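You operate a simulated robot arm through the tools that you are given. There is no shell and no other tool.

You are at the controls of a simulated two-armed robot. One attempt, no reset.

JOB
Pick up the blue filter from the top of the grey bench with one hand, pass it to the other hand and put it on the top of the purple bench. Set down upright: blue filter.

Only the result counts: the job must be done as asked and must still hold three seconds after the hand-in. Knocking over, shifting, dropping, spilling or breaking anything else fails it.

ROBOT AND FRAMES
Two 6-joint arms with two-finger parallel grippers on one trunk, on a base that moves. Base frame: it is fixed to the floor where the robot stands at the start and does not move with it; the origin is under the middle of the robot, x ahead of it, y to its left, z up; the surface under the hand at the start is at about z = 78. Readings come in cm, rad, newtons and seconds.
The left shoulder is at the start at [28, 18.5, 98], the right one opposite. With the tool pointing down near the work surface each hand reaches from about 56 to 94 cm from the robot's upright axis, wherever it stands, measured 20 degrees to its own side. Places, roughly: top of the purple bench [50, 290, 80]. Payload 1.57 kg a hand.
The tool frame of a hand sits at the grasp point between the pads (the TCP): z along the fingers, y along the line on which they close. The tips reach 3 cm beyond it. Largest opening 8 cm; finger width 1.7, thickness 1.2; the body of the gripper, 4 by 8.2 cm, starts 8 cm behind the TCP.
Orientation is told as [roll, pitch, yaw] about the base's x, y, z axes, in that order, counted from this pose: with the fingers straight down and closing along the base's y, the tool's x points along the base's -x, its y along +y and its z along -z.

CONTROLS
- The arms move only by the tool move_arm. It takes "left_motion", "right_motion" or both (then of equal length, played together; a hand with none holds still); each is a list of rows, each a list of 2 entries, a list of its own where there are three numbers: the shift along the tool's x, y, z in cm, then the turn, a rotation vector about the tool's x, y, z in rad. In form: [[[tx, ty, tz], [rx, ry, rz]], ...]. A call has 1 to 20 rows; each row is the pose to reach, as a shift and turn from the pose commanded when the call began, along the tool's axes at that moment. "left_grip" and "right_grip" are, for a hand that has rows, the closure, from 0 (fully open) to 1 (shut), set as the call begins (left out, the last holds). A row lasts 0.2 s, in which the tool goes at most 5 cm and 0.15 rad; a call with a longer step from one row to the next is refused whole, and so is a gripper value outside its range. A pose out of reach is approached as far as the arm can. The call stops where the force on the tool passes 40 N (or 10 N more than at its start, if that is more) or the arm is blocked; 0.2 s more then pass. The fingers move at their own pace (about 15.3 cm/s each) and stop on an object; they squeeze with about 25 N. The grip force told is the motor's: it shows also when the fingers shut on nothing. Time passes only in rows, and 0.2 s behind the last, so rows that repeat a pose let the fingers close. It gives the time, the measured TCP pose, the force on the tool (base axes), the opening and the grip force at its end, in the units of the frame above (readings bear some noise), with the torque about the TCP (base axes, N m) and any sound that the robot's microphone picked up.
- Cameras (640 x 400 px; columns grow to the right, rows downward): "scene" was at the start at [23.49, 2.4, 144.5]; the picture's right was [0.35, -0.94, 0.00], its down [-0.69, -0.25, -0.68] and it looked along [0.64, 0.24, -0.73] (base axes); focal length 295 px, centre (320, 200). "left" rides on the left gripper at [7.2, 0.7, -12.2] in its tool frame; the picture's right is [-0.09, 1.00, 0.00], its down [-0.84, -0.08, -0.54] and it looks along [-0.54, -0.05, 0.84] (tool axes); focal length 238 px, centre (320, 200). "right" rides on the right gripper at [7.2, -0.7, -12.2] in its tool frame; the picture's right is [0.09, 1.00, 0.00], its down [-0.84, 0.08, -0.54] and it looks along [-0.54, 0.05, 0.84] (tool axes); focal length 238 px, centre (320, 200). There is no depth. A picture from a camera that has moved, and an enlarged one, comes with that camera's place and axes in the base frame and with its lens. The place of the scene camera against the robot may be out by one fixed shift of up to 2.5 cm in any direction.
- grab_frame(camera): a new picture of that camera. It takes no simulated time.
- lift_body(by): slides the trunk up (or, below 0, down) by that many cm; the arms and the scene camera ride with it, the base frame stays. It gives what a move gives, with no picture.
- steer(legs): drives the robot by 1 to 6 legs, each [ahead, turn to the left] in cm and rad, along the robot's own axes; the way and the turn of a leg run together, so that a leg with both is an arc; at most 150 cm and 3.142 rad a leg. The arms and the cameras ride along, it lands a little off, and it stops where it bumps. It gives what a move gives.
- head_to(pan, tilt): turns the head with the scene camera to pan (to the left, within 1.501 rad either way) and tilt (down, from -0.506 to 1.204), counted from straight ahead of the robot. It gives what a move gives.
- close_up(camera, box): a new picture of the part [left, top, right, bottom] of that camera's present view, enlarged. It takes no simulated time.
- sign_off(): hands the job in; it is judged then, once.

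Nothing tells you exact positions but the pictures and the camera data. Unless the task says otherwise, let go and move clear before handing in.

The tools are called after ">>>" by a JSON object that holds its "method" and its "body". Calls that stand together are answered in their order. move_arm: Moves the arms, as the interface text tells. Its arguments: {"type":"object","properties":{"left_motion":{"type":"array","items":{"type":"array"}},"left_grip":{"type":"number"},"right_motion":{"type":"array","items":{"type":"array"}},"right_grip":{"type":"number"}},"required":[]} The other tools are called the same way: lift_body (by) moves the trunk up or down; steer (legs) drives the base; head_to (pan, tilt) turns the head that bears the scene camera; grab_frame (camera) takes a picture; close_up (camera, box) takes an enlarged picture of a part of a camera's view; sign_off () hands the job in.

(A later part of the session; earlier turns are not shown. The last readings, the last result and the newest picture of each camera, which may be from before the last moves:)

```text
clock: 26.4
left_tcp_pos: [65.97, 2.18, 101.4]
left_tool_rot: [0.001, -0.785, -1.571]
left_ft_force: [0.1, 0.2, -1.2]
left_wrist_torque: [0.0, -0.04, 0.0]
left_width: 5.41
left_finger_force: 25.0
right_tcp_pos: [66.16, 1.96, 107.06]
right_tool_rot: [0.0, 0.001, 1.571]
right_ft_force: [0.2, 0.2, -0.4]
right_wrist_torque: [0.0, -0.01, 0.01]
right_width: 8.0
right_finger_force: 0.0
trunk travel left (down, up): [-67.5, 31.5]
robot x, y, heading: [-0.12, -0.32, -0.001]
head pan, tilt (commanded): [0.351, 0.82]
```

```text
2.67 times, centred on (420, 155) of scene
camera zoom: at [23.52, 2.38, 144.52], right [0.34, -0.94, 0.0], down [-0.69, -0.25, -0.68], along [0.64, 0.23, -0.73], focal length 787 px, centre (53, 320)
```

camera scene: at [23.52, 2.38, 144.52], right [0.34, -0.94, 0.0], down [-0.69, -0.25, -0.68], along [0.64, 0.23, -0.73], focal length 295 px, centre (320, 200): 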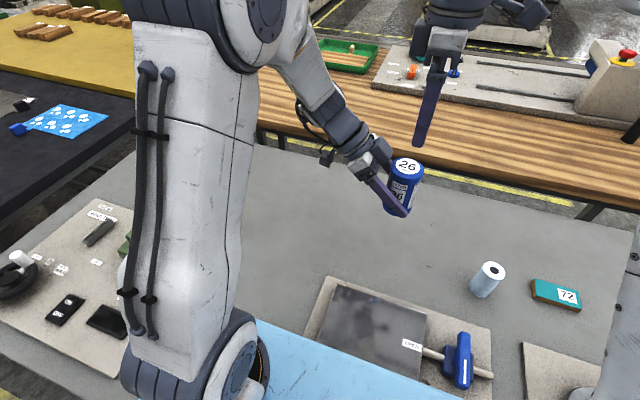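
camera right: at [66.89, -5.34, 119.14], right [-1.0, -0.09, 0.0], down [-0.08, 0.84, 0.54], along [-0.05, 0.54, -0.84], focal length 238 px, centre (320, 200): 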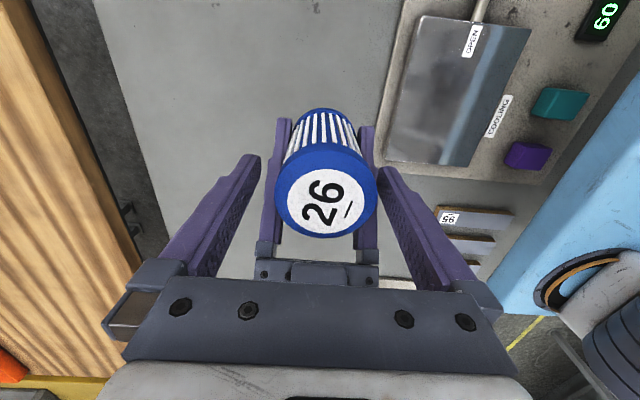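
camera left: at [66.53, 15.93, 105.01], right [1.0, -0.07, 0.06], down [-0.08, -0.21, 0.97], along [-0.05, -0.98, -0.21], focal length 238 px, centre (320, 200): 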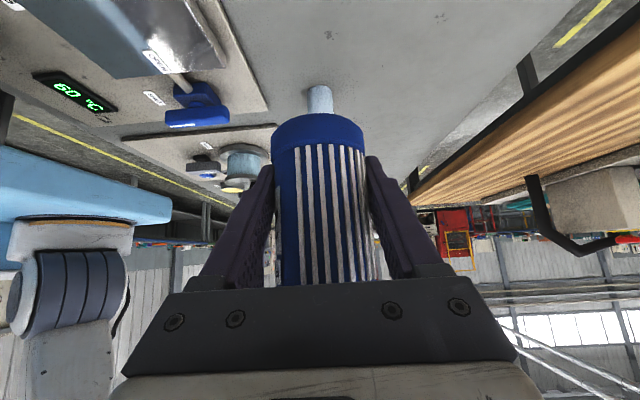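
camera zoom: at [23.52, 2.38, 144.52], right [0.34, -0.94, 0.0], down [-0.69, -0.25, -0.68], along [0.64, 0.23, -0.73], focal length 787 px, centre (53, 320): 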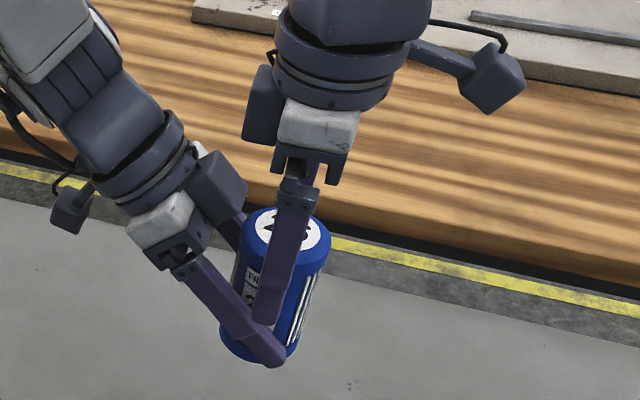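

The right fingers straddle the filter above the left fingers with clear space around them. I'll close the right hand while the left keeps holding.

>>> {"method": "move_arm", "body": {"right_motion": [[[0, 0, 0], [0, 0, 0]], [[0, 0, 0], [0, 0, 0]], [[0, 0, 0], [0, 0, 0]], [[0, 0, 0], [0, 0, 0]]], "right_grip": 1}}

>>> {"method": "grab_frame", "body": {"camera": "right"}}

>>> {"method": "close_up", "body": {"camera": "scene", "box": [320, 80, 520, 230]}}

```text
clock: 27.4
left_tcp_pos: [66.11, 2.25, 101.27]
left_tool_rot: [0.002, -0.785, -1.569]
left_ft_force: [21.5, 0.6, -8.1]
left_wrist_torque: [-0.21, 0.81, 0.03]
left_width: 5.39
left_finger_force: 24.5
right_tcp_pos: [66.0, 2.0, 107.02]
right_tool_rot: [0.002, 0.001, 1.57]
right_ft_force: [-21.7, -0.3, 7.3]
right_wrist_torque: [0.19, 0.45, 0.04]
right_width: 5.69
right_finger_force: 25.9
trunk travel left (down, up): [-67.5, 31.5]
robot x, y, heading: [-0.05, 0.12, -0.002]
head pan, tilt (commanded): [0.351, 0.82]
```

```text
taken
camera right: at [66.82, -5.34, 119.17], right [-1.0, -0.09, 0.0], down [-0.08, 0.84, 0.54], along [-0.05, 0.54, -0.84], focal length 238 px, centre (320, 200)
```

right: 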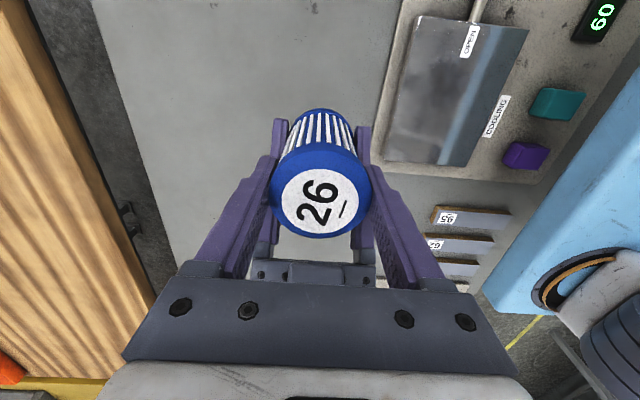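

```text
2.67 times, centred on (420, 155) of scene
camera zoom: at [23.52, 2.38, 144.52], right [0.34, -0.94, 0.0], down [-0.69, -0.25, -0.68], along [0.64, 0.23, -0.73], focal length 787 px, centre (53, 320)
```

zoom: 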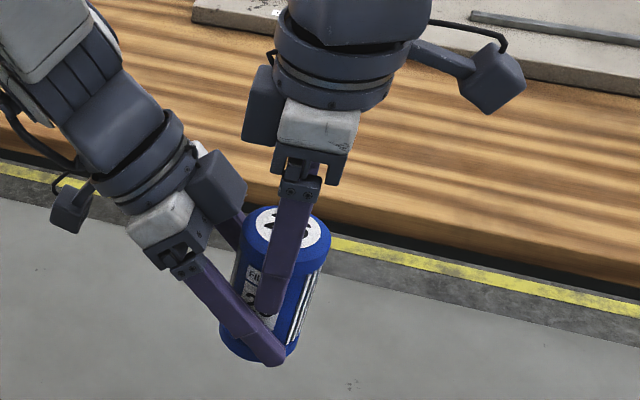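

Both hands now hold the filter (right opening 5.7 cm, 26 N), with about 21 N of sideways stress along x between the hands. I'll ease the right hand a little toward −x to relax that before letting go with the left.

>>> {"method": "move_arm", "body": {"right_motion": [[[0, 0.08, 0], [0, 0, 0]], [[0, 0.15, 0], [0, 0, 0]], [[0, 0.15, 0], [0, 0, 0]]]}}

```text
clock: 28.2
left_tcp_pos: [65.78, 2.23, 101.42]
left_tool_rot: [0.001, -0.786, -1.572]
left_ft_force: [9.2, 1.4, -2.0]
left_wrist_torque: [0.26, 0.12, 0.23]
left_width: 5.43
left_finger_force: 25.4
right_tcp_pos: [65.98, 1.93, 107.08]
right_tool_rot: [0.0, 0.002, 1.572]
right_ft_force: [-10.5, -2.0, 0.0]
right_wrist_torque: [-0.36, 0.43, -0.18]
right_width: 5.69
right_finger_force: 25.1
trunk travel left (down, up): [-67.5, 31.5]
robot x, y, heading: [-0.14, -0.28, -0.002]
head pan, tilt (commanded): [0.351, 0.82]
```

>>> {"method": "move_arm", "body": {"right_motion": [[[0, 0.07, 0], [0, 0, 0]], [[0, 0.12, 0], [0, 0, 0]], [[0, 0.12, 0], [0, 0, 0]]]}}

```text
clock: 29.0
left_tcp_pos: [65.82, 2.07, 101.45]
left_tool_rot: [-0.004, -0.786, -1.571]
left_ft_force: [-7.2, 4.5, 4.5]
left_wrist_torque: [-0.02, -0.26, -0.08]
left_width: 5.4
left_finger_force: 24.7
right_tcp_pos: [65.73, 1.83, 107.19]
right_tool_rot: [-0.003, 0.0, 1.571]
right_ft_force: [6.3, -4.2, -4.2]
right_wrist_torque: [-0.25, -0.1, 0.12]
right_width: 5.69
right_finger_force: 25.6
trunk travel left (down, up): [-67.5, 31.5]
robot x, y, heading: [-0.04, -0.55, 0.001]
head pan, tilt (commanded): [0.351, 0.82]
```

The internal stress is down to a few newtons. I'll open the left hand and let it settle, then check the right hand is carrying the filter.

>>> {"method": "move_arm", "body": {"left_motion": [[[0, 0, 0], [0, 0, 0]], [[0, 0, 0], [0, 0, 0]], [[0, 0, 0], [0, 0, 0]]], "left_grip": 0}}

>>> {"method": "grab_frame", "body": {"camera": "right"}}

>>> {"method": "grab_frame", "body": {"camera": "left"}}

>>> {"method": "close_up", "body": {"camera": "scene", "box": [320, 80, 520, 230]}}

```text
clock: 29.8
left_tcp_pos: [65.87, 2.16, 101.49]
left_tool_rot: [0.001, -0.785, -1.571]
left_ft_force: [0.5, 0.1, 0.1]
left_wrist_torque: [0.02, -0.02, -0.01]
left_width: 8.0
left_finger_force: 0.1
right_tcp_pos: [65.85, 1.85, 107.01]
right_tool_rot: [0.001, -0.001, 1.571]
right_ft_force: [0.6, 1.3, -1.7]
right_wrist_torque: [-0.02, 0.04, -0.02]
right_width: 5.68
right_finger_force: 25.6
trunk travel left (down, up): [-67.5, 31.5]
robot x, y, heading: [0.32, -0.17, -0.001]
head pan, tilt (commanded): [0.351, 0.82]
```

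```text
taken
camera right: at [66.45, -5.38, 119.21], right [-1.0, -0.09, 0.0], down [-0.08, 0.84, 0.54], along [-0.05, 0.54, -0.84], focal length 238 px, centre (320, 200)
```

right: 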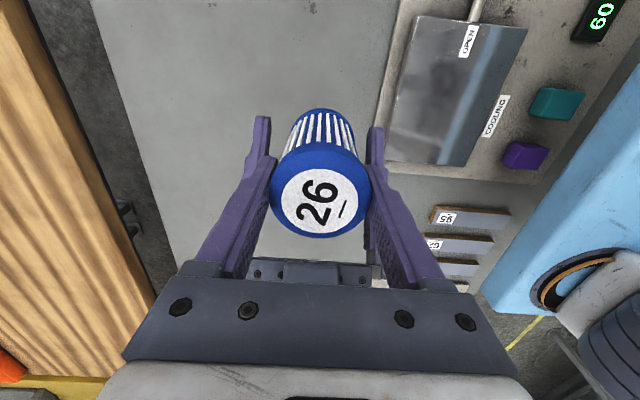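

```text
taken
camera left: at [66.53, 15.93, 105.01], right [1.0, -0.07, 0.06], down [-0.08, -0.21, 0.97], along [-0.05, -0.98, -0.21], focal length 238 px, centre (320, 200)
```

left: 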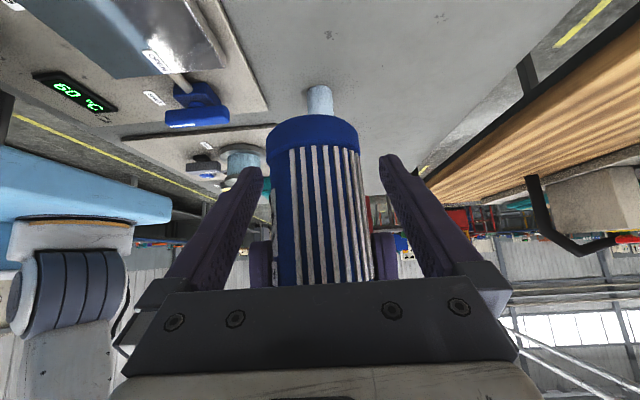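

```text
2.67 times, centred on (420, 155) of scene
camera zoom: at [23.52, 2.38, 144.52], right [0.34, -0.94, 0.0], down [-0.69, -0.25, -0.68], along [0.64, 0.23, -0.73], focal length 787 px, centre (53, 320)
```

zoom: 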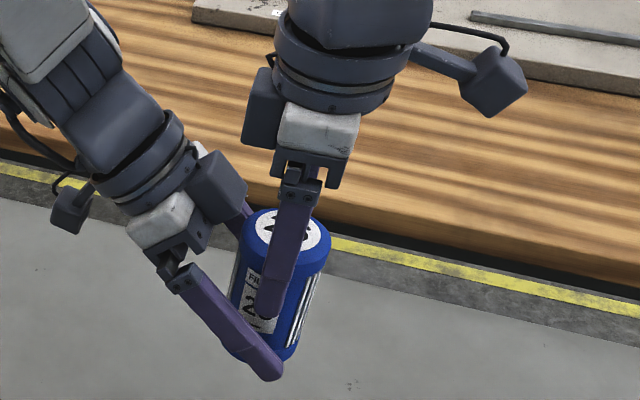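

The right hand now carries the filter by itself (25.6 N grip, upright). I'll back the left hand out along its finger axis and then away to the left.

>>> {"method": "move_arm", "body": {"left_motion": [[[0.3, 0, -1.0], [0, 0, 0]], [[0.6, 0, -3.0], [0, 0, 0]], [[0.8, 0, -6.0], [0, 0, 0]], [[1.0, 0, -9.5], [0, 0, 0]], [[1.0, 0, -13.0], [0, 0, 0]], [[4.0, 0, -16.0], [0, 0, 0]], [[7.0, 0, -19.0], [0, 0, 0]], [[10.0, 0, -22.0], [0, 0, 0]], [[13.0, 0, -25.0], [0, 0, 0]], [[13.0, 0, -25.0], [0, 0, 0]]], "left_grip": 0}}

>>> {"method": "grab_frame", "body": {"camera": "scene"}}

>>> {"method": "grab_frame", "body": {"camera": "left"}}

```text
clock: 32.0
left_tcp_pos: [65.94, 29.21, 109.77]
left_tool_rot: [0.001, -0.786, -1.571]
left_ft_force: [0.7, -0.2, -0.3]
left_wrist_torque: [-0.02, -0.01, -0.01]
left_width: 7.99
left_finger_force: 0.0
right_tcp_pos: [65.76, 1.84, 107.01]
right_tool_rot: [-0.001, 0.0, 1.57]
right_ft_force: [0.1, -0.2, -0.5]
right_wrist_torque: [-0.03, 0.02, -0.01]
right_width: 5.67
right_finger_force: 25.0
trunk travel left (down, up): [-67.5, 31.5]
robot x, y, heading: [-0.07, -0.23, -0.0]
head pan, tilt (commanded): [0.351, 0.82]
```

```text
taken
camera scene: at [23.52, 2.41, 144.52], right [0.34, -0.94, 0.0], down [-0.69, -0.25, -0.68], along [0.64, 0.23, -0.73], focal length 295 px, centre (320, 200)
```

scene: 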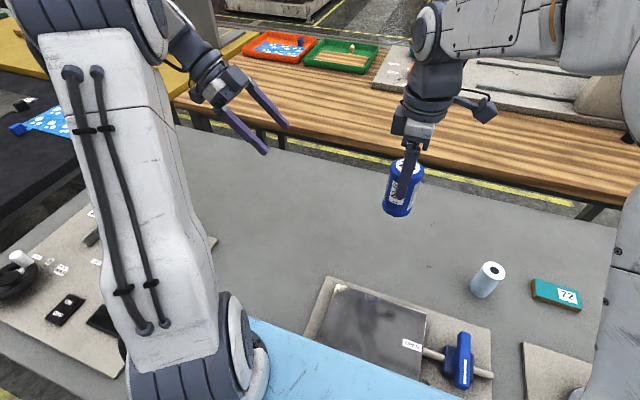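

```text
taken
camera left: at [66.62, 43.03, 113.41], right [1.0, -0.07, 0.06], down [-0.08, -0.21, 0.97], along [-0.05, -0.98, -0.21], focal length 238 px, centre (320, 200)
```

left: 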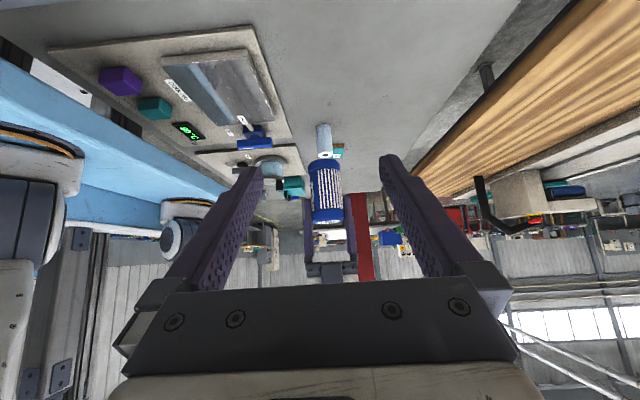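

The handover is complete and the left hand is clear. I'll bring the left hand back to a compact, straight-down pose before driving.

>>> {"method": "move_arm", "body": {"left_motion": [[[0, 0, 0], [0, 0.131, 0]], [[0, 0, 0], [0, 0.262, 0]], [[0, 0, 0], [0, 0.393, 0]], [[0, 0, 0], [0, 0.524, 0]], [[0, 0, 0], [0, 0.655, 0]], [[0, 0, 0], [0, 0.785, 0]], [[0, 0, 0], [0, 0.785, 0]]]}}

>>> {"method": "move_arm", "body": {"left_motion": [[[0.27, -1.4, -0.5], [0, 0, -0.1428]], [[0.54, -2.8, -1.0], [0, 0, -0.2856]], [[0.81, -4.2, -1.5], [0, 0, -0.4284]], [[1.08, -5.6, -2.0], [0, 0, -0.5712]], [[1.35, -7.0, -2.5], [0, 0, -0.714]], [[1.62, -8.4, -3.0], [0, 0, -0.8568]], [[1.89, -9.8, -3.5], [0, 0, -0.9996]], [[2.16, -11.2, -4.0], [0, 0, -1.1424]], [[2.43, -12.6, -4.5], [0, 0, -1.2852]], [[2.7, -14.0, -5.0], [0, 0, -1.428]], [[3.0, -15.4, -5.5], [0, 0, -1.5708]], [[3.0, -15.4, -5.5], [0, 0, -1.5708]]]}}

>>> {"method": "grab_frame", "body": {"camera": "scene"}}

```text
clock: 33.6
left_tcp_pos: [66.09, 29.13, 109.96]
left_tool_rot: [0.001, 0.002, -1.571]
left_ft_force: [-1.0, -0.7, 0.0]
left_wrist_torque: [0.02, 0.02, 0.0]
left_width: 7.98
left_finger_force: 0.0
right_tcp_pos: [65.81, 1.86, 107.06]
right_tool_rot: [0.001, -0.001, 1.57]
right_ft_force: [-0.4, -0.7, 0.2]
right_wrist_torque: [0.0, -0.01, 0.02]
right_width: 5.66
right_finger_force: 25.1
trunk travel left (down, up): [-67.5, 31.5]
robot x, y, heading: [-0.05, -0.03, 0.009]
head pan, tilt (commanded): [0.351, 0.82]
```

```text
clock: 36.2
left_tcp_pos: [50.62, 32.08, 115.57]
left_tool_rot: [0.001, -0.002, 0.003]
left_ft_force: [-0.2, -0.5, 0.4]
left_wrist_torque: [0.03, -0.01, -0.01]
left_width: 7.97
left_finger_force: 0.0
right_tcp_pos: [65.8, 1.8, 107.16]
right_tool_rot: [-0.001, 0.0, 1.572]
right_ft_force: [0.1, 0.2, 0.1]
right_wrist_torque: [-0.01, 0.03, 0.0]
right_width: 5.69
right_finger_force: 24.6
trunk travel left (down, up): [-67.5, 31.5]
robot x, y, heading: [-0.17, -0.04, -0.0]
head pan, tilt (commanded): [0.351, 0.82]
```

```text
taken
camera scene: at [23.51, 2.38, 144.52], right [0.34, -0.94, 0.0], down [-0.69, -0.25, -0.68], along [0.64, 0.23, -0.73], focal length 295 px, centre (320, 200)
```

scene: 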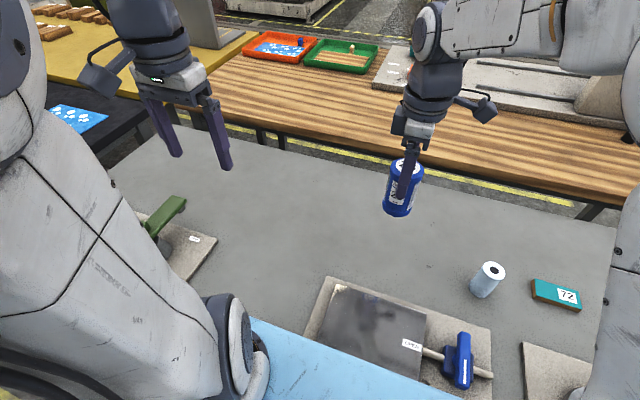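

The right hand holds the filter upright and the left is tucked. I'll back away from the bench by 62 cm so the arms clear all benches, then look toward the purple bench.

>>> {"method": "steer", "body": {"legs": [[-62, 0]]}}

>>> {"method": "head_to", "body": {"pan": 1.4, "tilt": 0.3}}

>>> {"method": "grab_frame", "body": {"camera": "scene"}}

>>> {"method": "grab_frame", "body": {"camera": "right"}}

```text
clock: 39.8
left_tcp_pos: [-13.61, 32.34, 115.54]
left_tool_rot: [0.0, 0.001, 0.009]
left_ft_force: [-0.4, -0.7, 1.0]
left_wrist_torque: [-0.02, 0.0, -0.02]
left_width: 7.99
left_finger_force: 0.0
right_tcp_pos: [1.83, 2.21, 107.14]
right_tool_rot: [-0.001, 0.001, 1.579]
right_ft_force: [0.2, -0.3, 0.0]
right_wrist_torque: [-0.01, 0.0, 0.03]
right_width: 5.69
right_finger_force: 24.8
trunk travel left (down, up): [-67.5, 31.5]
robot x, y, heading: [-63.84, -0.24, 0.007]
head pan, tilt (commanded): [0.351, 0.82]
```

```text
clock: 41.0
left_tcp_pos: [-13.48, 32.23, 115.65]
left_tool_rot: [0.0, -0.001, 0.008]
left_ft_force: [0.1, 0.3, 0.1]
left_wrist_torque: [0.02, 0.0, 0.01]
left_width: 8.0
left_finger_force: 0.1
right_tcp_pos: [1.87, 2.16, 107.02]
right_tool_rot: [0.0, -0.001, 1.578]
right_ft_force: [0.1, 0.2, 0.1]
right_wrist_torque: [-0.01, 0.0, -0.01]
right_width: 5.68
right_finger_force: 24.7
trunk travel left (down, up): [-67.5, 31.5]
robot x, y, heading: [-64.12, -0.17, 0.008]
head pan, tilt (commanded): [1.4, 0.3]
```

```text
taken
camera scene: at [-46.35, 8.72, 149.12], right [0.99, -0.16, 0.0], down [-0.05, -0.29, -0.96], along [0.15, 0.94, -0.3], focal length 295 px, centre (320, 200)
```

scene: 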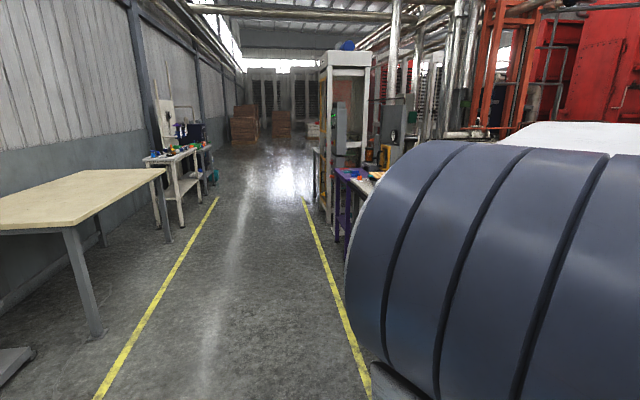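

```text
taken
camera right: at [2.6, -5.08, 119.2], right [-0.99, -0.1, 0.0], down [-0.08, 0.84, 0.54], along [-0.05, 0.54, -0.84], focal length 238 px, centre (320, 200)
```

right: 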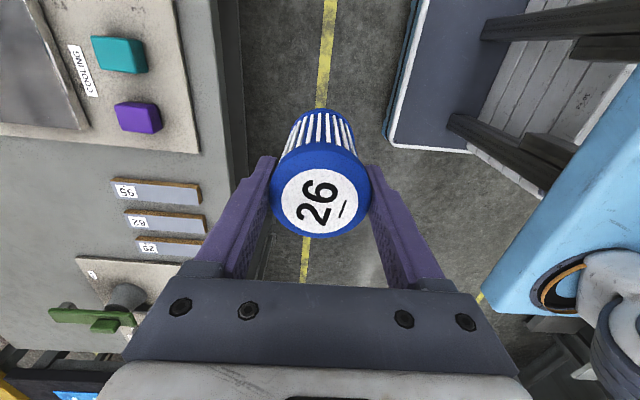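

Backed up to x = −64 with the filter still firmly held, and the aisle ahead (toward +y) looks clear. I'll turn left to face +y.

>>> {"method": "steer", "body": {"legs": [[0, 1.563]]}}

>>> {"method": "head_to", "body": {"pan": -0.3, "tilt": 0.25}}

>>> {"method": "grab_frame", "body": {"camera": "scene"}}

```text
clock: 45.2
left_tcp_pos: [-95.58, 50.51, 115.65]
left_tool_rot: [0.001, 0.001, 1.564]
left_ft_force: [0.0, 0.3, 1.2]
left_wrist_torque: [-0.01, 0.01, -0.03]
left_width: 8.0
left_finger_force: 0.0
right_tcp_pos: [-65.26, 65.46, 107.17]
right_tool_rot: [0.001, 0.001, 3.135]
right_ft_force: [-0.2, 0.3, -0.4]
right_wrist_torque: [0.0, -0.04, -0.01]
right_width: 5.68
right_finger_force: 25.2
trunk travel left (down, up): [-67.5, 31.5]
robot x, y, heading: [-64.09, -0.04, 1.565]
head pan, tilt (commanded): [1.4, 0.3]
```

```text
clock: 47.0
left_tcp_pos: [-95.63, 50.57, 115.59]
left_tool_rot: [-0.001, 0.0, 1.565]
left_ft_force: [0.4, -0.7, -0.1]
left_wrist_torque: [0.02, -0.01, -0.02]
left_width: 8.0
left_finger_force: 0.0
right_tcp_pos: [-65.36, 65.53, 107.12]
right_tool_rot: [0.0, -0.001, 3.134]
right_ft_force: [0.1, 0.3, 1.0]
right_wrist_torque: [0.01, 0.01, -0.04]
right_width: 5.65
right_finger_force: 24.9
trunk travel left (down, up): [-67.5, 31.5]
robot x, y, heading: [-63.95, 0.09, 1.567]
head pan, tilt (commanded): [-0.3, 0.25]
```

```text
taken
camera scene: at [-60.94, 24.28, 149.6], right [0.95, -0.3, 0.0], down [-0.07, -0.24, -0.97], along [0.29, 0.92, -0.25], focal length 295 px, centre (320, 200)
```

scene: 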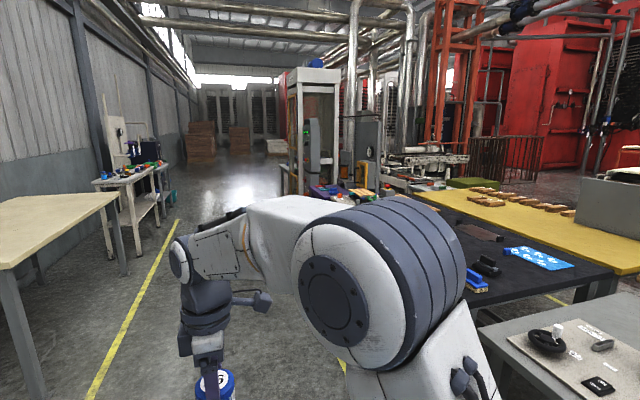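

Now facing +y with a clear aisle; the purple bench should span about y 255–325 with its front edge near x = 20. I'll drive forward about 270 cm along the aisle.

>>> {"method": "steer", "body": {"legs": [[150, 0.0], [112, 0.0]]}}

>>> {"method": "head_to", "body": {"pan": -1.4, "tilt": 0.5}}

>>> {"method": "grab_frame", "body": {"camera": "scene"}}

>>> {"method": "grab_frame", "body": {"camera": "right"}}

```text
clock: 59.8
left_tcp_pos: [-107.9, 312.52, 115.49]
left_tool_rot: [-0.001, 0.001, 1.625]
left_ft_force: [-0.5, -0.8, -0.3]
left_wrist_torque: [0.0, 0.03, -0.01]
left_width: 8.01
left_finger_force: 0.1
right_tcp_pos: [-78.7, 329.31, 107.09]
right_tool_rot: [-0.001, -0.001, -3.085]
right_ft_force: [0.2, 0.1, -0.5]
right_wrist_torque: [-0.02, -0.01, -0.02]
right_width: 5.67
right_finger_force: 25.1
trunk travel left (down, up): [-67.5, 31.5]
robot x, y, heading: [-73.14, 263.83, 1.623]
head pan, tilt (commanded): [-0.3, 0.25]
```

```text
clock: 61.1
left_tcp_pos: [-107.98, 312.58, 115.58]
left_tool_rot: [0.001, 0.001, 1.627]
left_ft_force: [0.8, 0.9, -0.5]
left_wrist_torque: [0.0, -0.06, -0.01]
left_width: 8.01
left_finger_force: 0.0
right_tcp_pos: [-78.69, 329.37, 107.11]
right_tool_rot: [0.001, -0.001, -3.086]
right_ft_force: [1.1, 0.8, 0.4]
right_wrist_torque: [-0.01, 0.01, 0.01]
right_width: 5.69
right_finger_force: 25.3
trunk travel left (down, up): [-67.5, 31.5]
robot x, y, heading: [-72.96, 263.72, 1.629]
head pan, tilt (commanded): [-1.4, 0.499]
```

```text
taken
camera scene: at [-65.16, 281.54, 147.29], right [0.23, -0.97, 0.0], down [-0.47, -0.11, -0.88], along [0.86, 0.2, -0.48], focal length 295 px, centre (320, 200)
```

scene: 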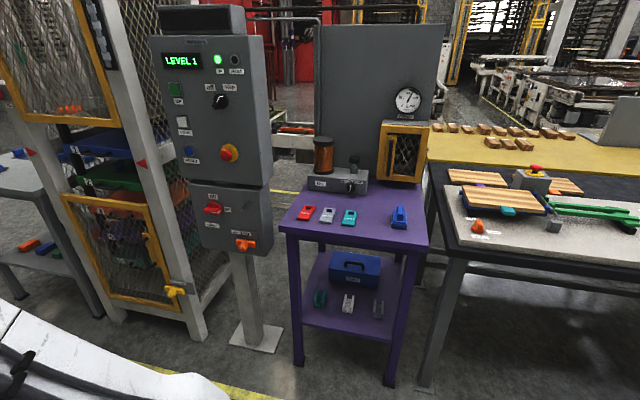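

```text
taken
camera right: at [-71.53, 330.41, 119.21], right [0.15, -0.99, 0.0], down [-0.83, -0.12, 0.54], along [-0.54, -0.08, -0.84], focal length 238 px, centre (320, 200)
```

right: 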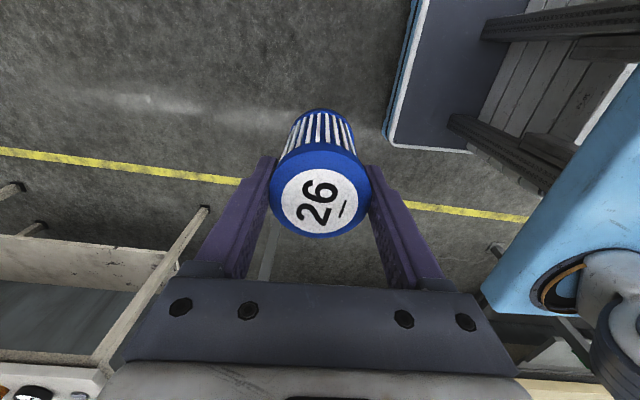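

I see the purple bench clearly: small clamps along its front half, a panel at the back, and a free gap at its front between the teal and the blue item, around [37, 284]. A tall control pedestal stands just left of it near y 320–355, so I must keep the left arm away from it. I'll turn right to face the bench from here and look again.

>>> {"method": "steer", "body": {"legs": [[0, -1.626]]}}

>>> {"method": "head_to", "body": {"pan": 0.2, "tilt": 0.5}}

>>> {"method": "grab_frame", "body": {"camera": "scene"}}

>>> {"method": "grab_frame", "body": {"camera": "left"}}

>>> {"method": "grab_frame", "body": {"camera": "right"}}

```text
clock: 65.5
left_tcp_pos: [-22.76, 296.25, 115.55]
left_tool_rot: [0.0, -0.001, 0.004]
left_ft_force: [-0.2, 0.0, 0.4]
left_wrist_torque: [-0.01, 0.01, 0.01]
left_width: 7.98
left_finger_force: 0.0
right_tcp_pos: [-7.42, 265.97, 107.07]
right_tool_rot: [0.0, -0.001, 1.576]
right_ft_force: [0.3, -0.5, 0.1]
right_wrist_torque: [0.0, 0.0, -0.02]
right_width: 5.67
right_finger_force: 24.6
trunk travel left (down, up): [-67.5, 31.5]
robot x, y, heading: [-73.04, 264.01, 0.002]
head pan, tilt (commanded): [-1.4, 0.499]
```

```text
clock: 67.2
left_tcp_pos: [-22.68, 296.28, 115.65]
left_tool_rot: [-0.001, 0.001, 0.006]
left_ft_force: [0.2, -0.6, 0.9]
left_wrist_torque: [-0.01, -0.03, 0.02]
left_width: 8.0
left_finger_force: 0.0
right_tcp_pos: [-7.35, 266.07, 107.06]
right_tool_rot: [0.0, -0.001, 1.575]
right_ft_force: [0.2, 0.2, -0.1]
right_wrist_torque: [-0.01, 0.02, 0.0]
right_width: 5.68
right_finger_force: 25.5
trunk travel left (down, up): [-67.5, 31.5]
robot x, y, heading: [-73.2, 263.48, 0.004]
head pan, tilt (commanded): [0.201, 0.499]
```

```text
taken
camera scene: at [-48.19, 265.45, 147.28], right [0.2, -0.98, 0.0], down [-0.47, -0.1, -0.88], along [0.86, 0.18, -0.48], focal length 295 px, centre (320, 200)
```

scene: 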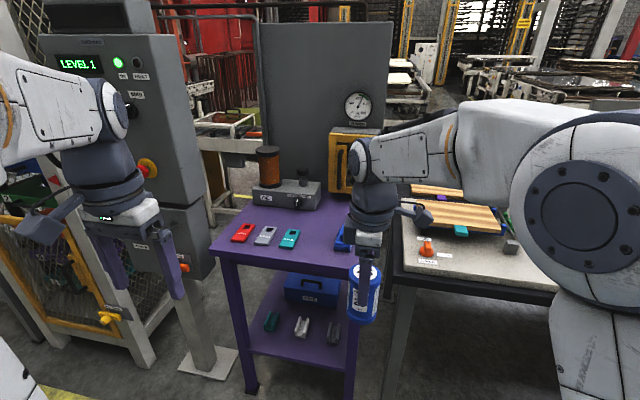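

```text
taken
camera left: at [-29.92, 296.94, 127.81], right [0.09, 1.0, 0.0], down [0.84, -0.07, 0.54], along [0.54, -0.05, -0.84], focal length 238 px, centre (320, 200)
```

left: 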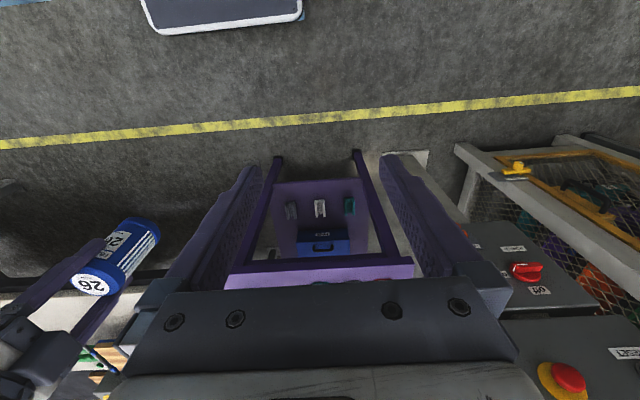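

```text
taken
camera right: at [-6.66, 258.84, 119.2], right [-1.0, -0.1, 0.0], down [-0.08, 0.84, 0.54], along [-0.05, 0.54, -0.84], focal length 238 px, centre (320, 200)
```

right: 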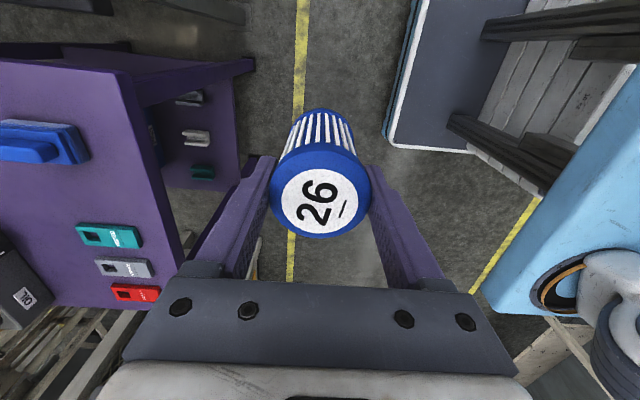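

The bench front edge is at about x = 25, from y 264 to 319. The gap between the blue item (y up to about 280) and the teal one (from about y 293) looks suited for the filter. I'll zoom in on the bench top to measure it well.

>>> {"method": "close_up", "body": {"camera": "scene", "box": [205, 170, 405, 295]}}

>>> {"method": "close_up", "body": {"camera": "right", "box": [0, 40, 240, 340]}}

>>> {"method": "close_up", "body": {"camera": "scene", "box": [0, 20, 260, 390]}}

```text
3.20 times, centred on (305, 232) of scene
camera zoom: at [-48.19, 265.45, 147.28], right [0.2, -0.98, 0.0], down [-0.47, -0.1, -0.88], along [0.86, 0.18, -0.48], focal length 944 px, centre (368, 96)
```

zoom: 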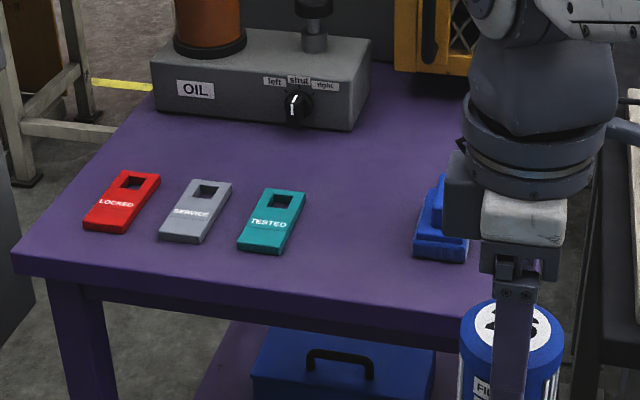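

```text
1.33 times, centred on (120, 190) of right
camera zoom: at [-6.66, 258.84, 119.2], right [-1.0, -0.1, 0.0], down [-0.08, 0.84, 0.54], along [-0.05, 0.54, -0.84], focal length 318 px, centre (587, 213)
```

zoom: 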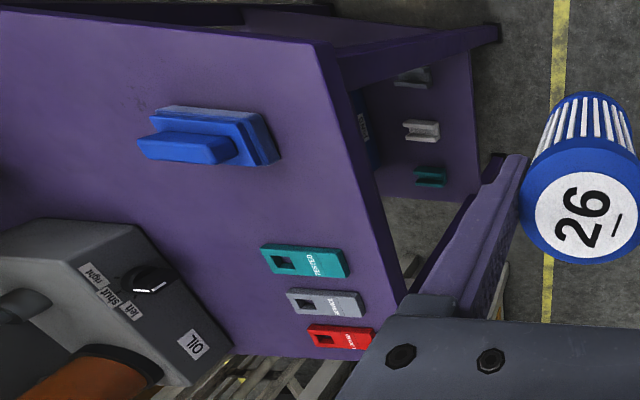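

```text
1.08 times, centred on (130, 205) of scene (not enlarged: the box is as wide or as high as the picture)
camera zoom: at [-48.19, 265.45, 147.28], right [0.2, -0.98, 0.0], down [-0.47, -0.1, -0.88], along [0.86, 0.18, -0.48], focal length 319 px, centre (525, 195)
```

zoom: 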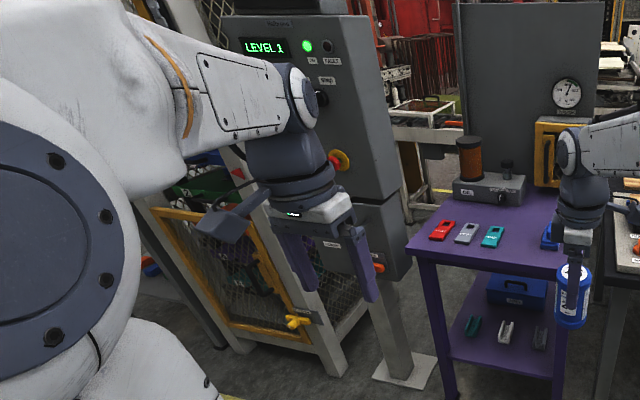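

The tags LOCKED, SERVICE and TESTED lie flat at the front, and a blue block stands to the right. Between TESTED and the blue block there is about 12 cm free around [40, 286]. I'll shift the robot 20 cm along +y while staying well back from the pedestal: turn left, drive, turn right.

>>> {"method": "steer", "body": {"legs": [[0, 1.567], [20, 0], [0, -1.57]]}}

>>> {"method": "grab_frame", "body": {"camera": "scene"}}

>>> {"method": "grab_frame", "body": {"camera": "left"}}

```text
clock: 76.4
left_tcp_pos: [-25.47, 318.31, 115.69]
left_tool_rot: [-0.001, -0.001, 0.057]
left_ft_force: [0.2, 0.3, -0.1]
left_wrist_torque: [-0.01, -0.04, -0.04]
left_width: 7.99
left_finger_force: 0.1
right_tcp_pos: [-8.51, 289.03, 107.03]
right_tool_rot: [0.0, -0.001, 1.63]
right_ft_force: [0.8, -0.3, -0.6]
right_wrist_torque: [0.01, 0.0, 0.03]
right_width: 5.65
right_finger_force: 25.1
trunk travel left (down, up): [-67.5, 31.5]
robot x, y, heading: [-74.1, 283.34, 0.062]
head pan, tilt (commanded): [0.201, 0.499]
```

```text
taken
camera scene: at [-49.26, 286.28, 147.28], right [0.26, -0.97, 0.0], down [-0.46, -0.12, -0.88], along [0.85, 0.23, -0.48], focal length 295 px, centre (320, 200)
```

scene: 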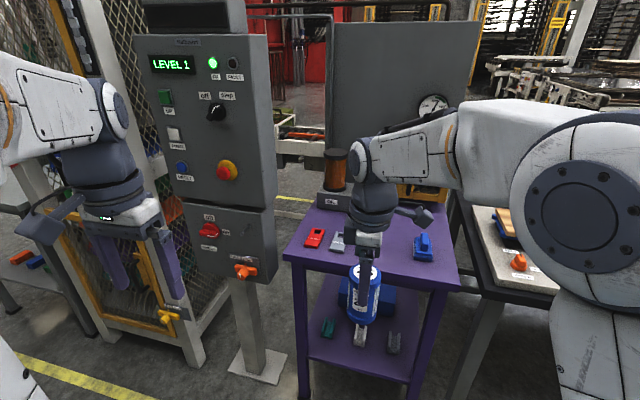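

```text
taken
camera left: at [-32.65, 318.68, 127.81], right [0.03, 1.0, 0.0], down [0.84, -0.03, 0.54], along [0.54, -0.02, -0.84], focal length 238 px, centre (320, 200)
```

left: 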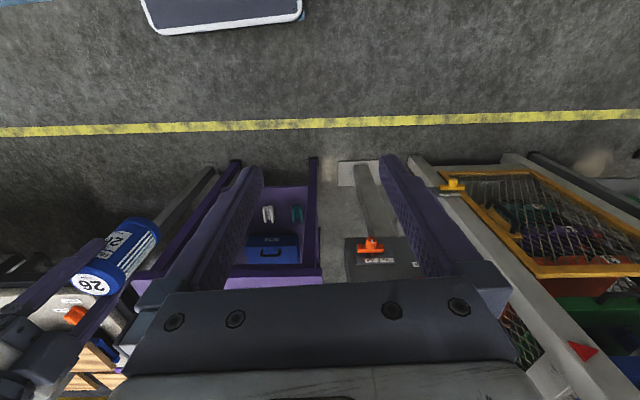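

The robot stands at [−74, 283] with its heading off by 0.06. I'll bring the left hand 10 cm inward to keep it away from the pedestal, then straighten the heading and advance about 26 cm.

>>> {"method": "move_arm", "body": {"left_motion": [[[0, -2.5, 0], [0, 0, 0]], [[0, -5.0, 0], [0, 0, 0]], [[0, -7.5, 0], [0, 0, 0]], [[0, -10, 0], [0, 0, 0]], [[0, -10, 0], [0, 0, 0]]]}}

>>> {"method": "steer", "body": {"legs": [[0, -0.06], [26, 0]]}}

>>> {"method": "grab_frame", "body": {"camera": "scene"}}

>>> {"method": "grab_frame", "body": {"camera": "left"}}

>>> {"method": "grab_frame", "body": {"camera": "right"}}

```text
clock: 77.6
left_tcp_pos: [-24.7, 308.33, 115.67]
left_tool_rot: [-0.001, 0.0, 0.059]
left_ft_force: [1.0, 0.1, -0.2]
left_wrist_torque: [-0.01, 0.02, 0.0]
left_width: 8.02
left_finger_force: 0.1
right_tcp_pos: [-8.65, 289.04, 107.06]
right_tool_rot: [0.0, 0.001, 1.629]
right_ft_force: [0.6, -0.4, 0.0]
right_wrist_torque: [0.0, 0.03, -0.01]
right_width: 5.66
right_finger_force: 25.3
trunk travel left (down, up): [-67.5, 31.5]
robot x, y, heading: [-73.91, 283.54, 0.061]
head pan, tilt (commanded): [0.201, 0.499]
```

```text
clock: 79.9
left_tcp_pos: [2.9, 305.21, 115.61]
left_tool_rot: [0.0, 0.001, -0.002]
left_ft_force: [-0.1, -0.2, 0.5]
left_wrist_torque: [0.0, -0.01, 0.02]
left_width: 7.99
left_finger_force: 0.0
right_tcp_pos: [17.9, 284.96, 107.14]
right_tool_rot: [0.0, 0.0, 1.57]
right_ft_force: [-0.3, 0.2, -0.4]
right_wrist_torque: [0.02, -0.03, 0.03]
right_width: 5.69
right_finger_force: 25.5
trunk travel left (down, up): [-67.5, 31.5]
robot x, y, heading: [-47.83, 283.01, -0.001]
head pan, tilt (commanded): [0.201, 0.499]
```

```text
taken
camera scene: at [-22.88, 284.69, 147.29], right [0.2, -0.98, 0.0], down [-0.47, -0.09, -0.88], along [0.86, 0.17, -0.48], focal length 295 px, centre (320, 200)
```

scene: 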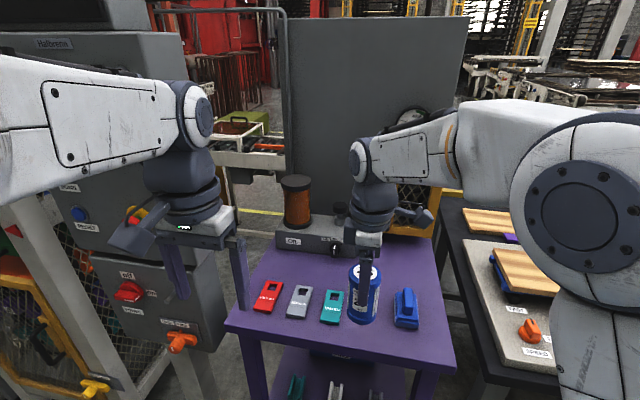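

```text
taken
camera left: at [-4.31, 305.95, 127.89], right [0.09, 1.0, 0.0], down [0.84, -0.08, 0.54], along [0.54, -0.05, -0.84], focal length 238 px, centre (320, 200)
```

left: 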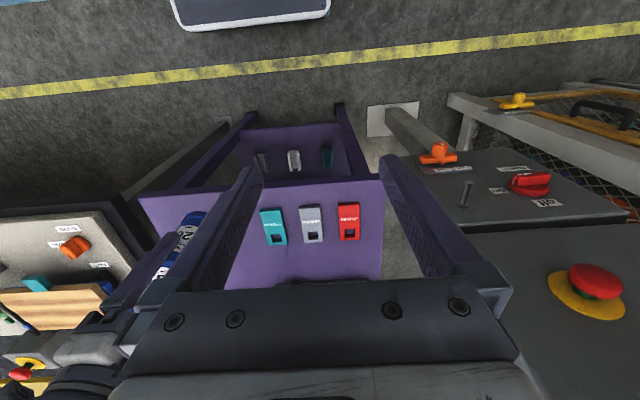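

```text
taken
camera right: at [18.61, 277.76, 119.2], right [-1.0, -0.09, 0.0], down [-0.08, 0.84, 0.54], along [-0.05, 0.54, -0.84], focal length 238 px, centre (320, 200)
```

right: 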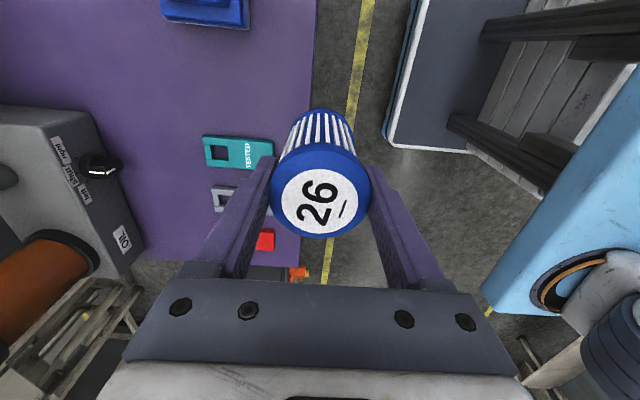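

I'm now at [−48, 283] with the bench just ahead, and the pedestal is clear of the left arm. I'll zoom in with both wrist cameras to fix the bench height and the free spot.

>>> {"method": "close_up", "body": {"camera": "left", "box": [130, 150, 400, 300]}}

>>> {"method": "close_up", "body": {"camera": "right", "box": [90, 0, 340, 260]}}

>>> {"method": "close_up", "body": {"camera": "scene", "box": [220, 200, 470, 370]}}

```text
2.37 times, centred on (265, 225) of left
camera zoom: at [-4.31, 305.95, 127.89], right [0.09, 1.0, 0.0], down [0.84, -0.08, 0.54], along [0.54, -0.05, -0.84], focal length 565 px, centre (450, 141)
```

zoom: 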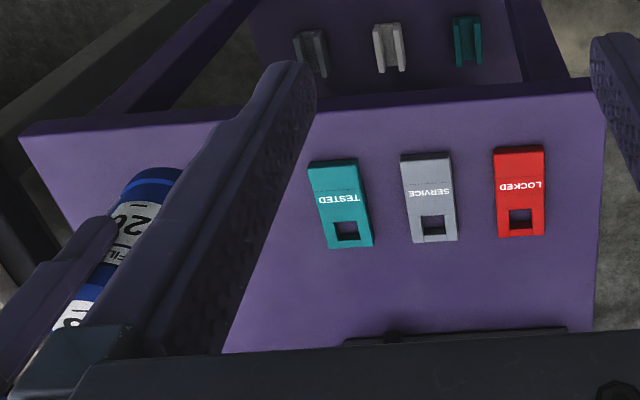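

```text
1.54 times, centred on (215, 130) of right
camera zoom: at [18.61, 277.76, 119.2], right [-1.0, -0.09, 0.0], down [-0.08, 0.84, 0.54], along [-0.05, 0.54, -0.84], focal length 367 px, centre (482, 308)
```

zoom: 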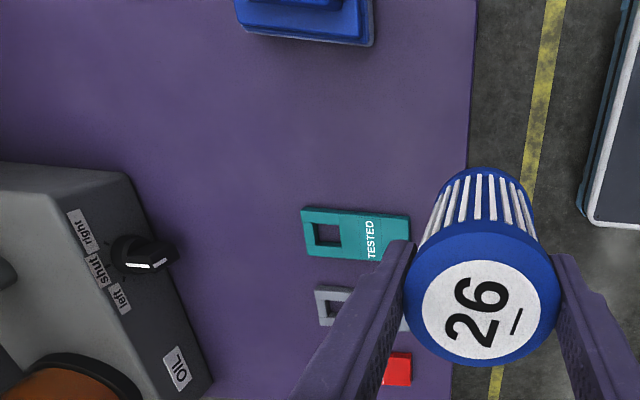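

```text
2.35 times, centred on (345, 285) of scene
camera zoom: at [-22.88, 284.69, 147.29], right [0.2, -0.98, 0.0], down [-0.47, -0.09, -0.88], along [0.86, 0.17, -0.48], focal length 694 px, centre (261, 0)
```

zoom: 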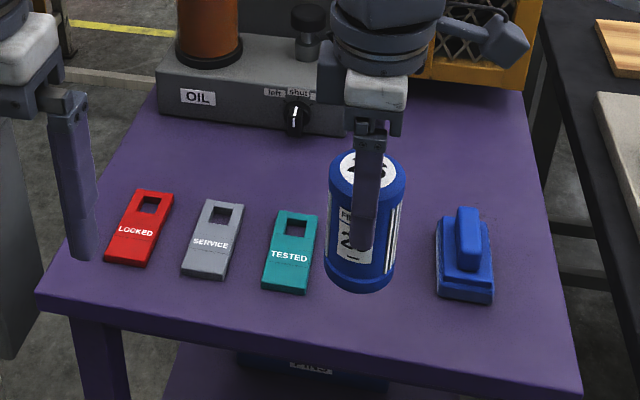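

Triangulating the tag with both wrist cameras puts the bench top at z ≈ 84.3, higher than the rough 80, with its front edge at x ≈ 19.7. The gap runs from y 277 (blue block) to y 290 (TESTED tag), so I'll aim for [33, 283.5]. I move the right hand there while staying high.

>>> {"method": "move_arm", "body": {"right_motion": [[[0.2, -2.0, 0], [0, 0, 0]], [[0.6, -5.5, 0], [0, 0, 0]], [[1.0, -9.0, 0], [0, 0, 0]], [[1.3, -12.5, 0], [0, 0, 0]], [[1.5, -15.1, 0], [0, 0, 0]], [[1.5, -15.1, 0], [0, 0, 0]], [[1.5, -15.1, 0], [0, 0, 0]]]}}

>>> {"method": "grab_frame", "body": {"camera": "right"}}

>>> {"method": "grab_frame", "body": {"camera": "left"}}

>>> {"method": "close_up", "body": {"camera": "scene", "box": [220, 170, 470, 370]}}

```text
clock: 81.5
left_tcp_pos: [2.91, 305.1, 115.65]
left_tool_rot: [0.0, 0.0, -0.001]
left_ft_force: [-0.4, 0.4, -0.9]
left_wrist_torque: [-0.02, 0.05, 0.0]
left_width: 7.99
left_finger_force: 0.1
right_tcp_pos: [33.23, 283.42, 107.13]
right_tool_rot: [0.001, 0.0, 1.568]
right_ft_force: [-0.2, -0.9, 0.2]
right_wrist_torque: [-0.02, 0.01, -0.07]
right_width: 5.7
right_finger_force: 24.8
trunk travel left (down, up): [-67.5, 31.5]
robot x, y, heading: [-47.64, 283.4, -0.003]
head pan, tilt (commanded): [0.201, 0.499]
```

```text
taken
camera right: at [33.93, 276.17, 119.18], right [-1.0, -0.09, 0.0], down [-0.08, 0.84, 0.54], along [-0.05, 0.54, -0.84], focal length 238 px, centre (320, 200)
```

right: 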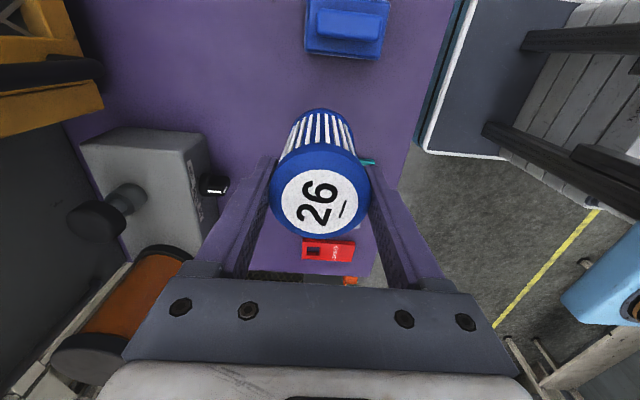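

```text
taken
camera left: at [-4.28, 305.94, 127.88], right [0.09, 1.0, 0.0], down [0.84, -0.08, 0.54], along [0.54, -0.05, -0.84], focal length 238 px, centre (320, 200)
```

left: 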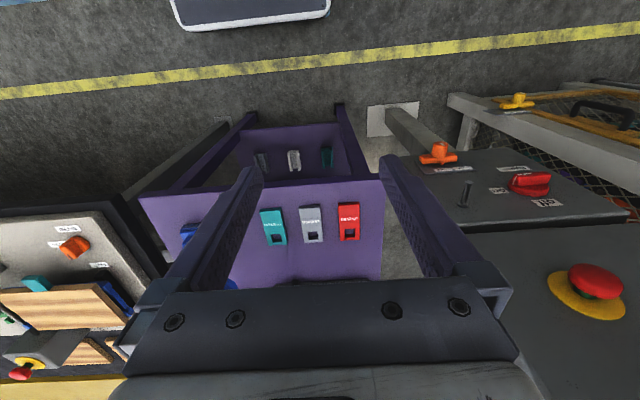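

```text
2.00 times, centred on (345, 270) of scene
camera zoom: at [-22.84, 284.69, 147.28], right [0.2, -0.98, 0.0], down [-0.47, -0.09, -0.88], along [0.86, 0.17, -0.48], focal length 590 px, centre (270, 60)
```

zoom: 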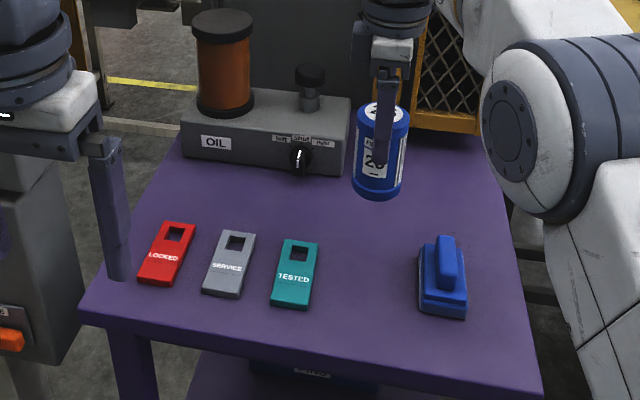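

The filter hangs over the free gap, with the blue block ending at y ≈ 276.6 and the tag at y ≈ 290. I'll lower it to about 1.5 cm above the bench top.

>>> {"method": "move_arm", "body": {"right_motion": [[[0, 0.2, 2.5], [0, 0, 0]], [[0, 0.2, 5.0], [0, 0, 0]], [[0, 0.2, 7.5], [0, 0, 0]], [[0, 0.2, 9.5], [0, 0, 0]], [[0, 0.2, 11.0], [0, 0, 0]], [[0, 0.2, 12.0], [0, 0, 0]], [[0, 0.2, 12.0], [0, 0, 0]]]}}

>>> {"method": "grab_frame", "body": {"camera": "right"}}

>>> {"method": "close_up", "body": {"camera": "scene", "box": [300, 180, 460, 300]}}

```text
clock: 83.1
left_tcp_pos: [2.93, 305.11, 115.7]
left_tool_rot: [0.001, -0.001, -0.005]
left_ft_force: [0.0, 0.4, -0.6]
left_wrist_torque: [0.0, 0.05, -0.01]
left_width: 8.0
left_finger_force: 0.1
right_tcp_pos: [32.83, 283.49, 95.13]
right_tool_rot: [0.001, 0.001, 1.569]
right_ft_force: [-0.3, 0.0, 0.7]
right_wrist_torque: [0.02, 0.01, 0.03]
right_width: 5.65
right_finger_force: 25.3
trunk travel left (down, up): [-67.5, 31.5]
robot x, y, heading: [-47.74, 282.87, -0.006]
head pan, tilt (commanded): [0.201, 0.499]
```

```text
taken
camera right: at [33.53, 276.26, 107.12], right [-1.0, -0.09, 0.0], down [-0.08, 0.84, 0.54], along [-0.05, 0.54, -0.84], focal length 238 px, centre (320, 200)
```

right: 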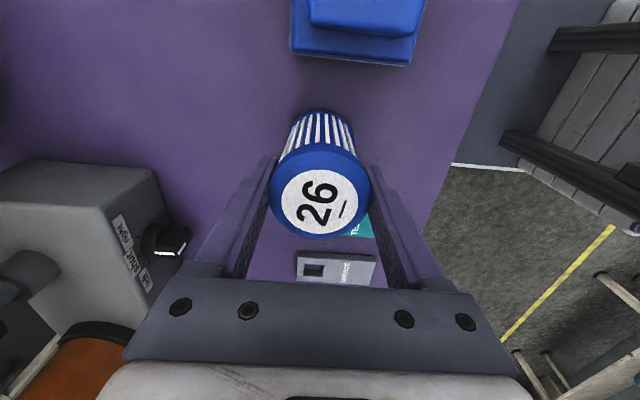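

```text
3.33 times, centred on (380, 240) of scene
camera zoom: at [-22.84, 284.69, 147.28], right [0.2, -0.98, 0.0], down [-0.47, -0.09, -0.88], along [0.86, 0.17, -0.48], focal length 984 px, centre (120, 67)
```

zoom: 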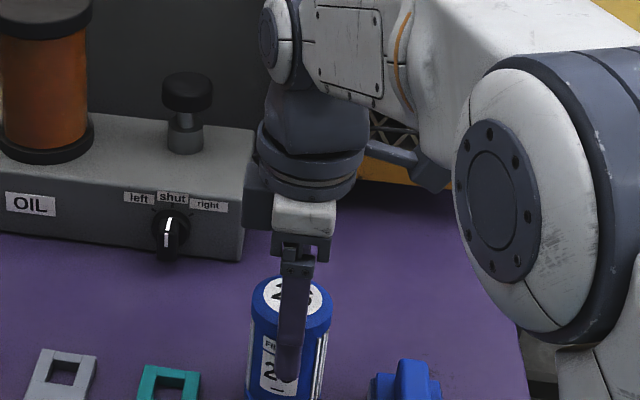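

The filter's bottom should be roughly 1 cm above the surface now. I'll creep down in small steps and watch the force for contact.

>>> {"method": "move_arm", "body": {"right_motion": [[[0, 0, 0.15], [0, 0, 0]], [[0, 0, 0.3], [0, 0, 0]], [[0, 0, 0.45], [0, 0, 0]], [[0, 0, 0.45], [0, 0, 0]]]}}

>>> {"method": "close_up", "body": {"camera": "scene", "box": [320, 230, 440, 330]}}

>>> {"method": "close_up", "body": {"camera": "left", "box": [130, 170, 330, 300]}}

```text
clock: 84.1
left_tcp_pos: [2.84, 305.08, 115.56]
left_tool_rot: [0.001, 0.001, -0.002]
left_ft_force: [0.2, -0.2, -0.1]
left_wrist_torque: [0.01, 0.0, -0.03]
left_width: 8.01
left_finger_force: 0.0
right_tcp_pos: [32.82, 283.52, 94.65]
right_tool_rot: [0.001, 0.0, 1.57]
right_ft_force: [-0.2, 0.0, 0.5]
right_wrist_torque: [0.0, 0.04, -0.01]
right_width: 5.68
right_finger_force: 25.1
trunk travel left (down, up): [-67.5, 31.5]
robot x, y, heading: [-47.78, 283.26, -0.006]
head pan, tilt (commanded): [0.201, 0.499]
```

```text
4.00 times, centred on (380, 280) of scene
camera zoom: at [-22.84, 284.69, 147.28], right [0.2, -0.98, 0.0], down [-0.47, -0.09, -0.88], along [0.86, 0.17, -0.48], focal length 1181 px, centre (80, -120)
```

zoom: 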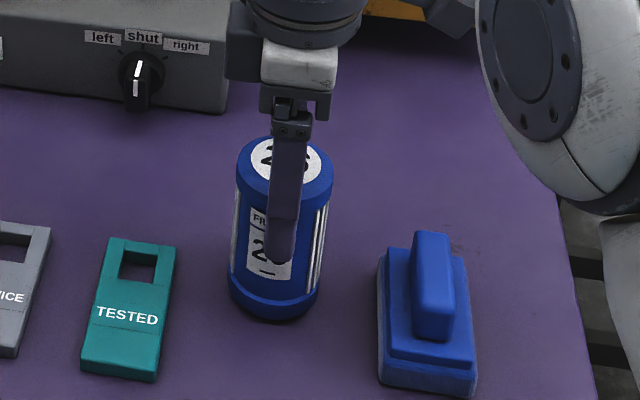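

```text
3.08 times, centred on (230, 235) of left
camera zoom: at [-4.28, 305.95, 127.87], right [0.09, 1.0, 0.0], down [0.84, -0.08, 0.54], along [0.54, -0.05, -0.84], focal length 733 px, centre (597, 92)
```

zoom: 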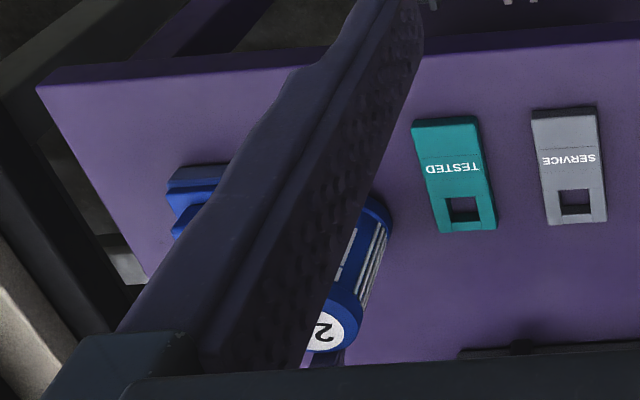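

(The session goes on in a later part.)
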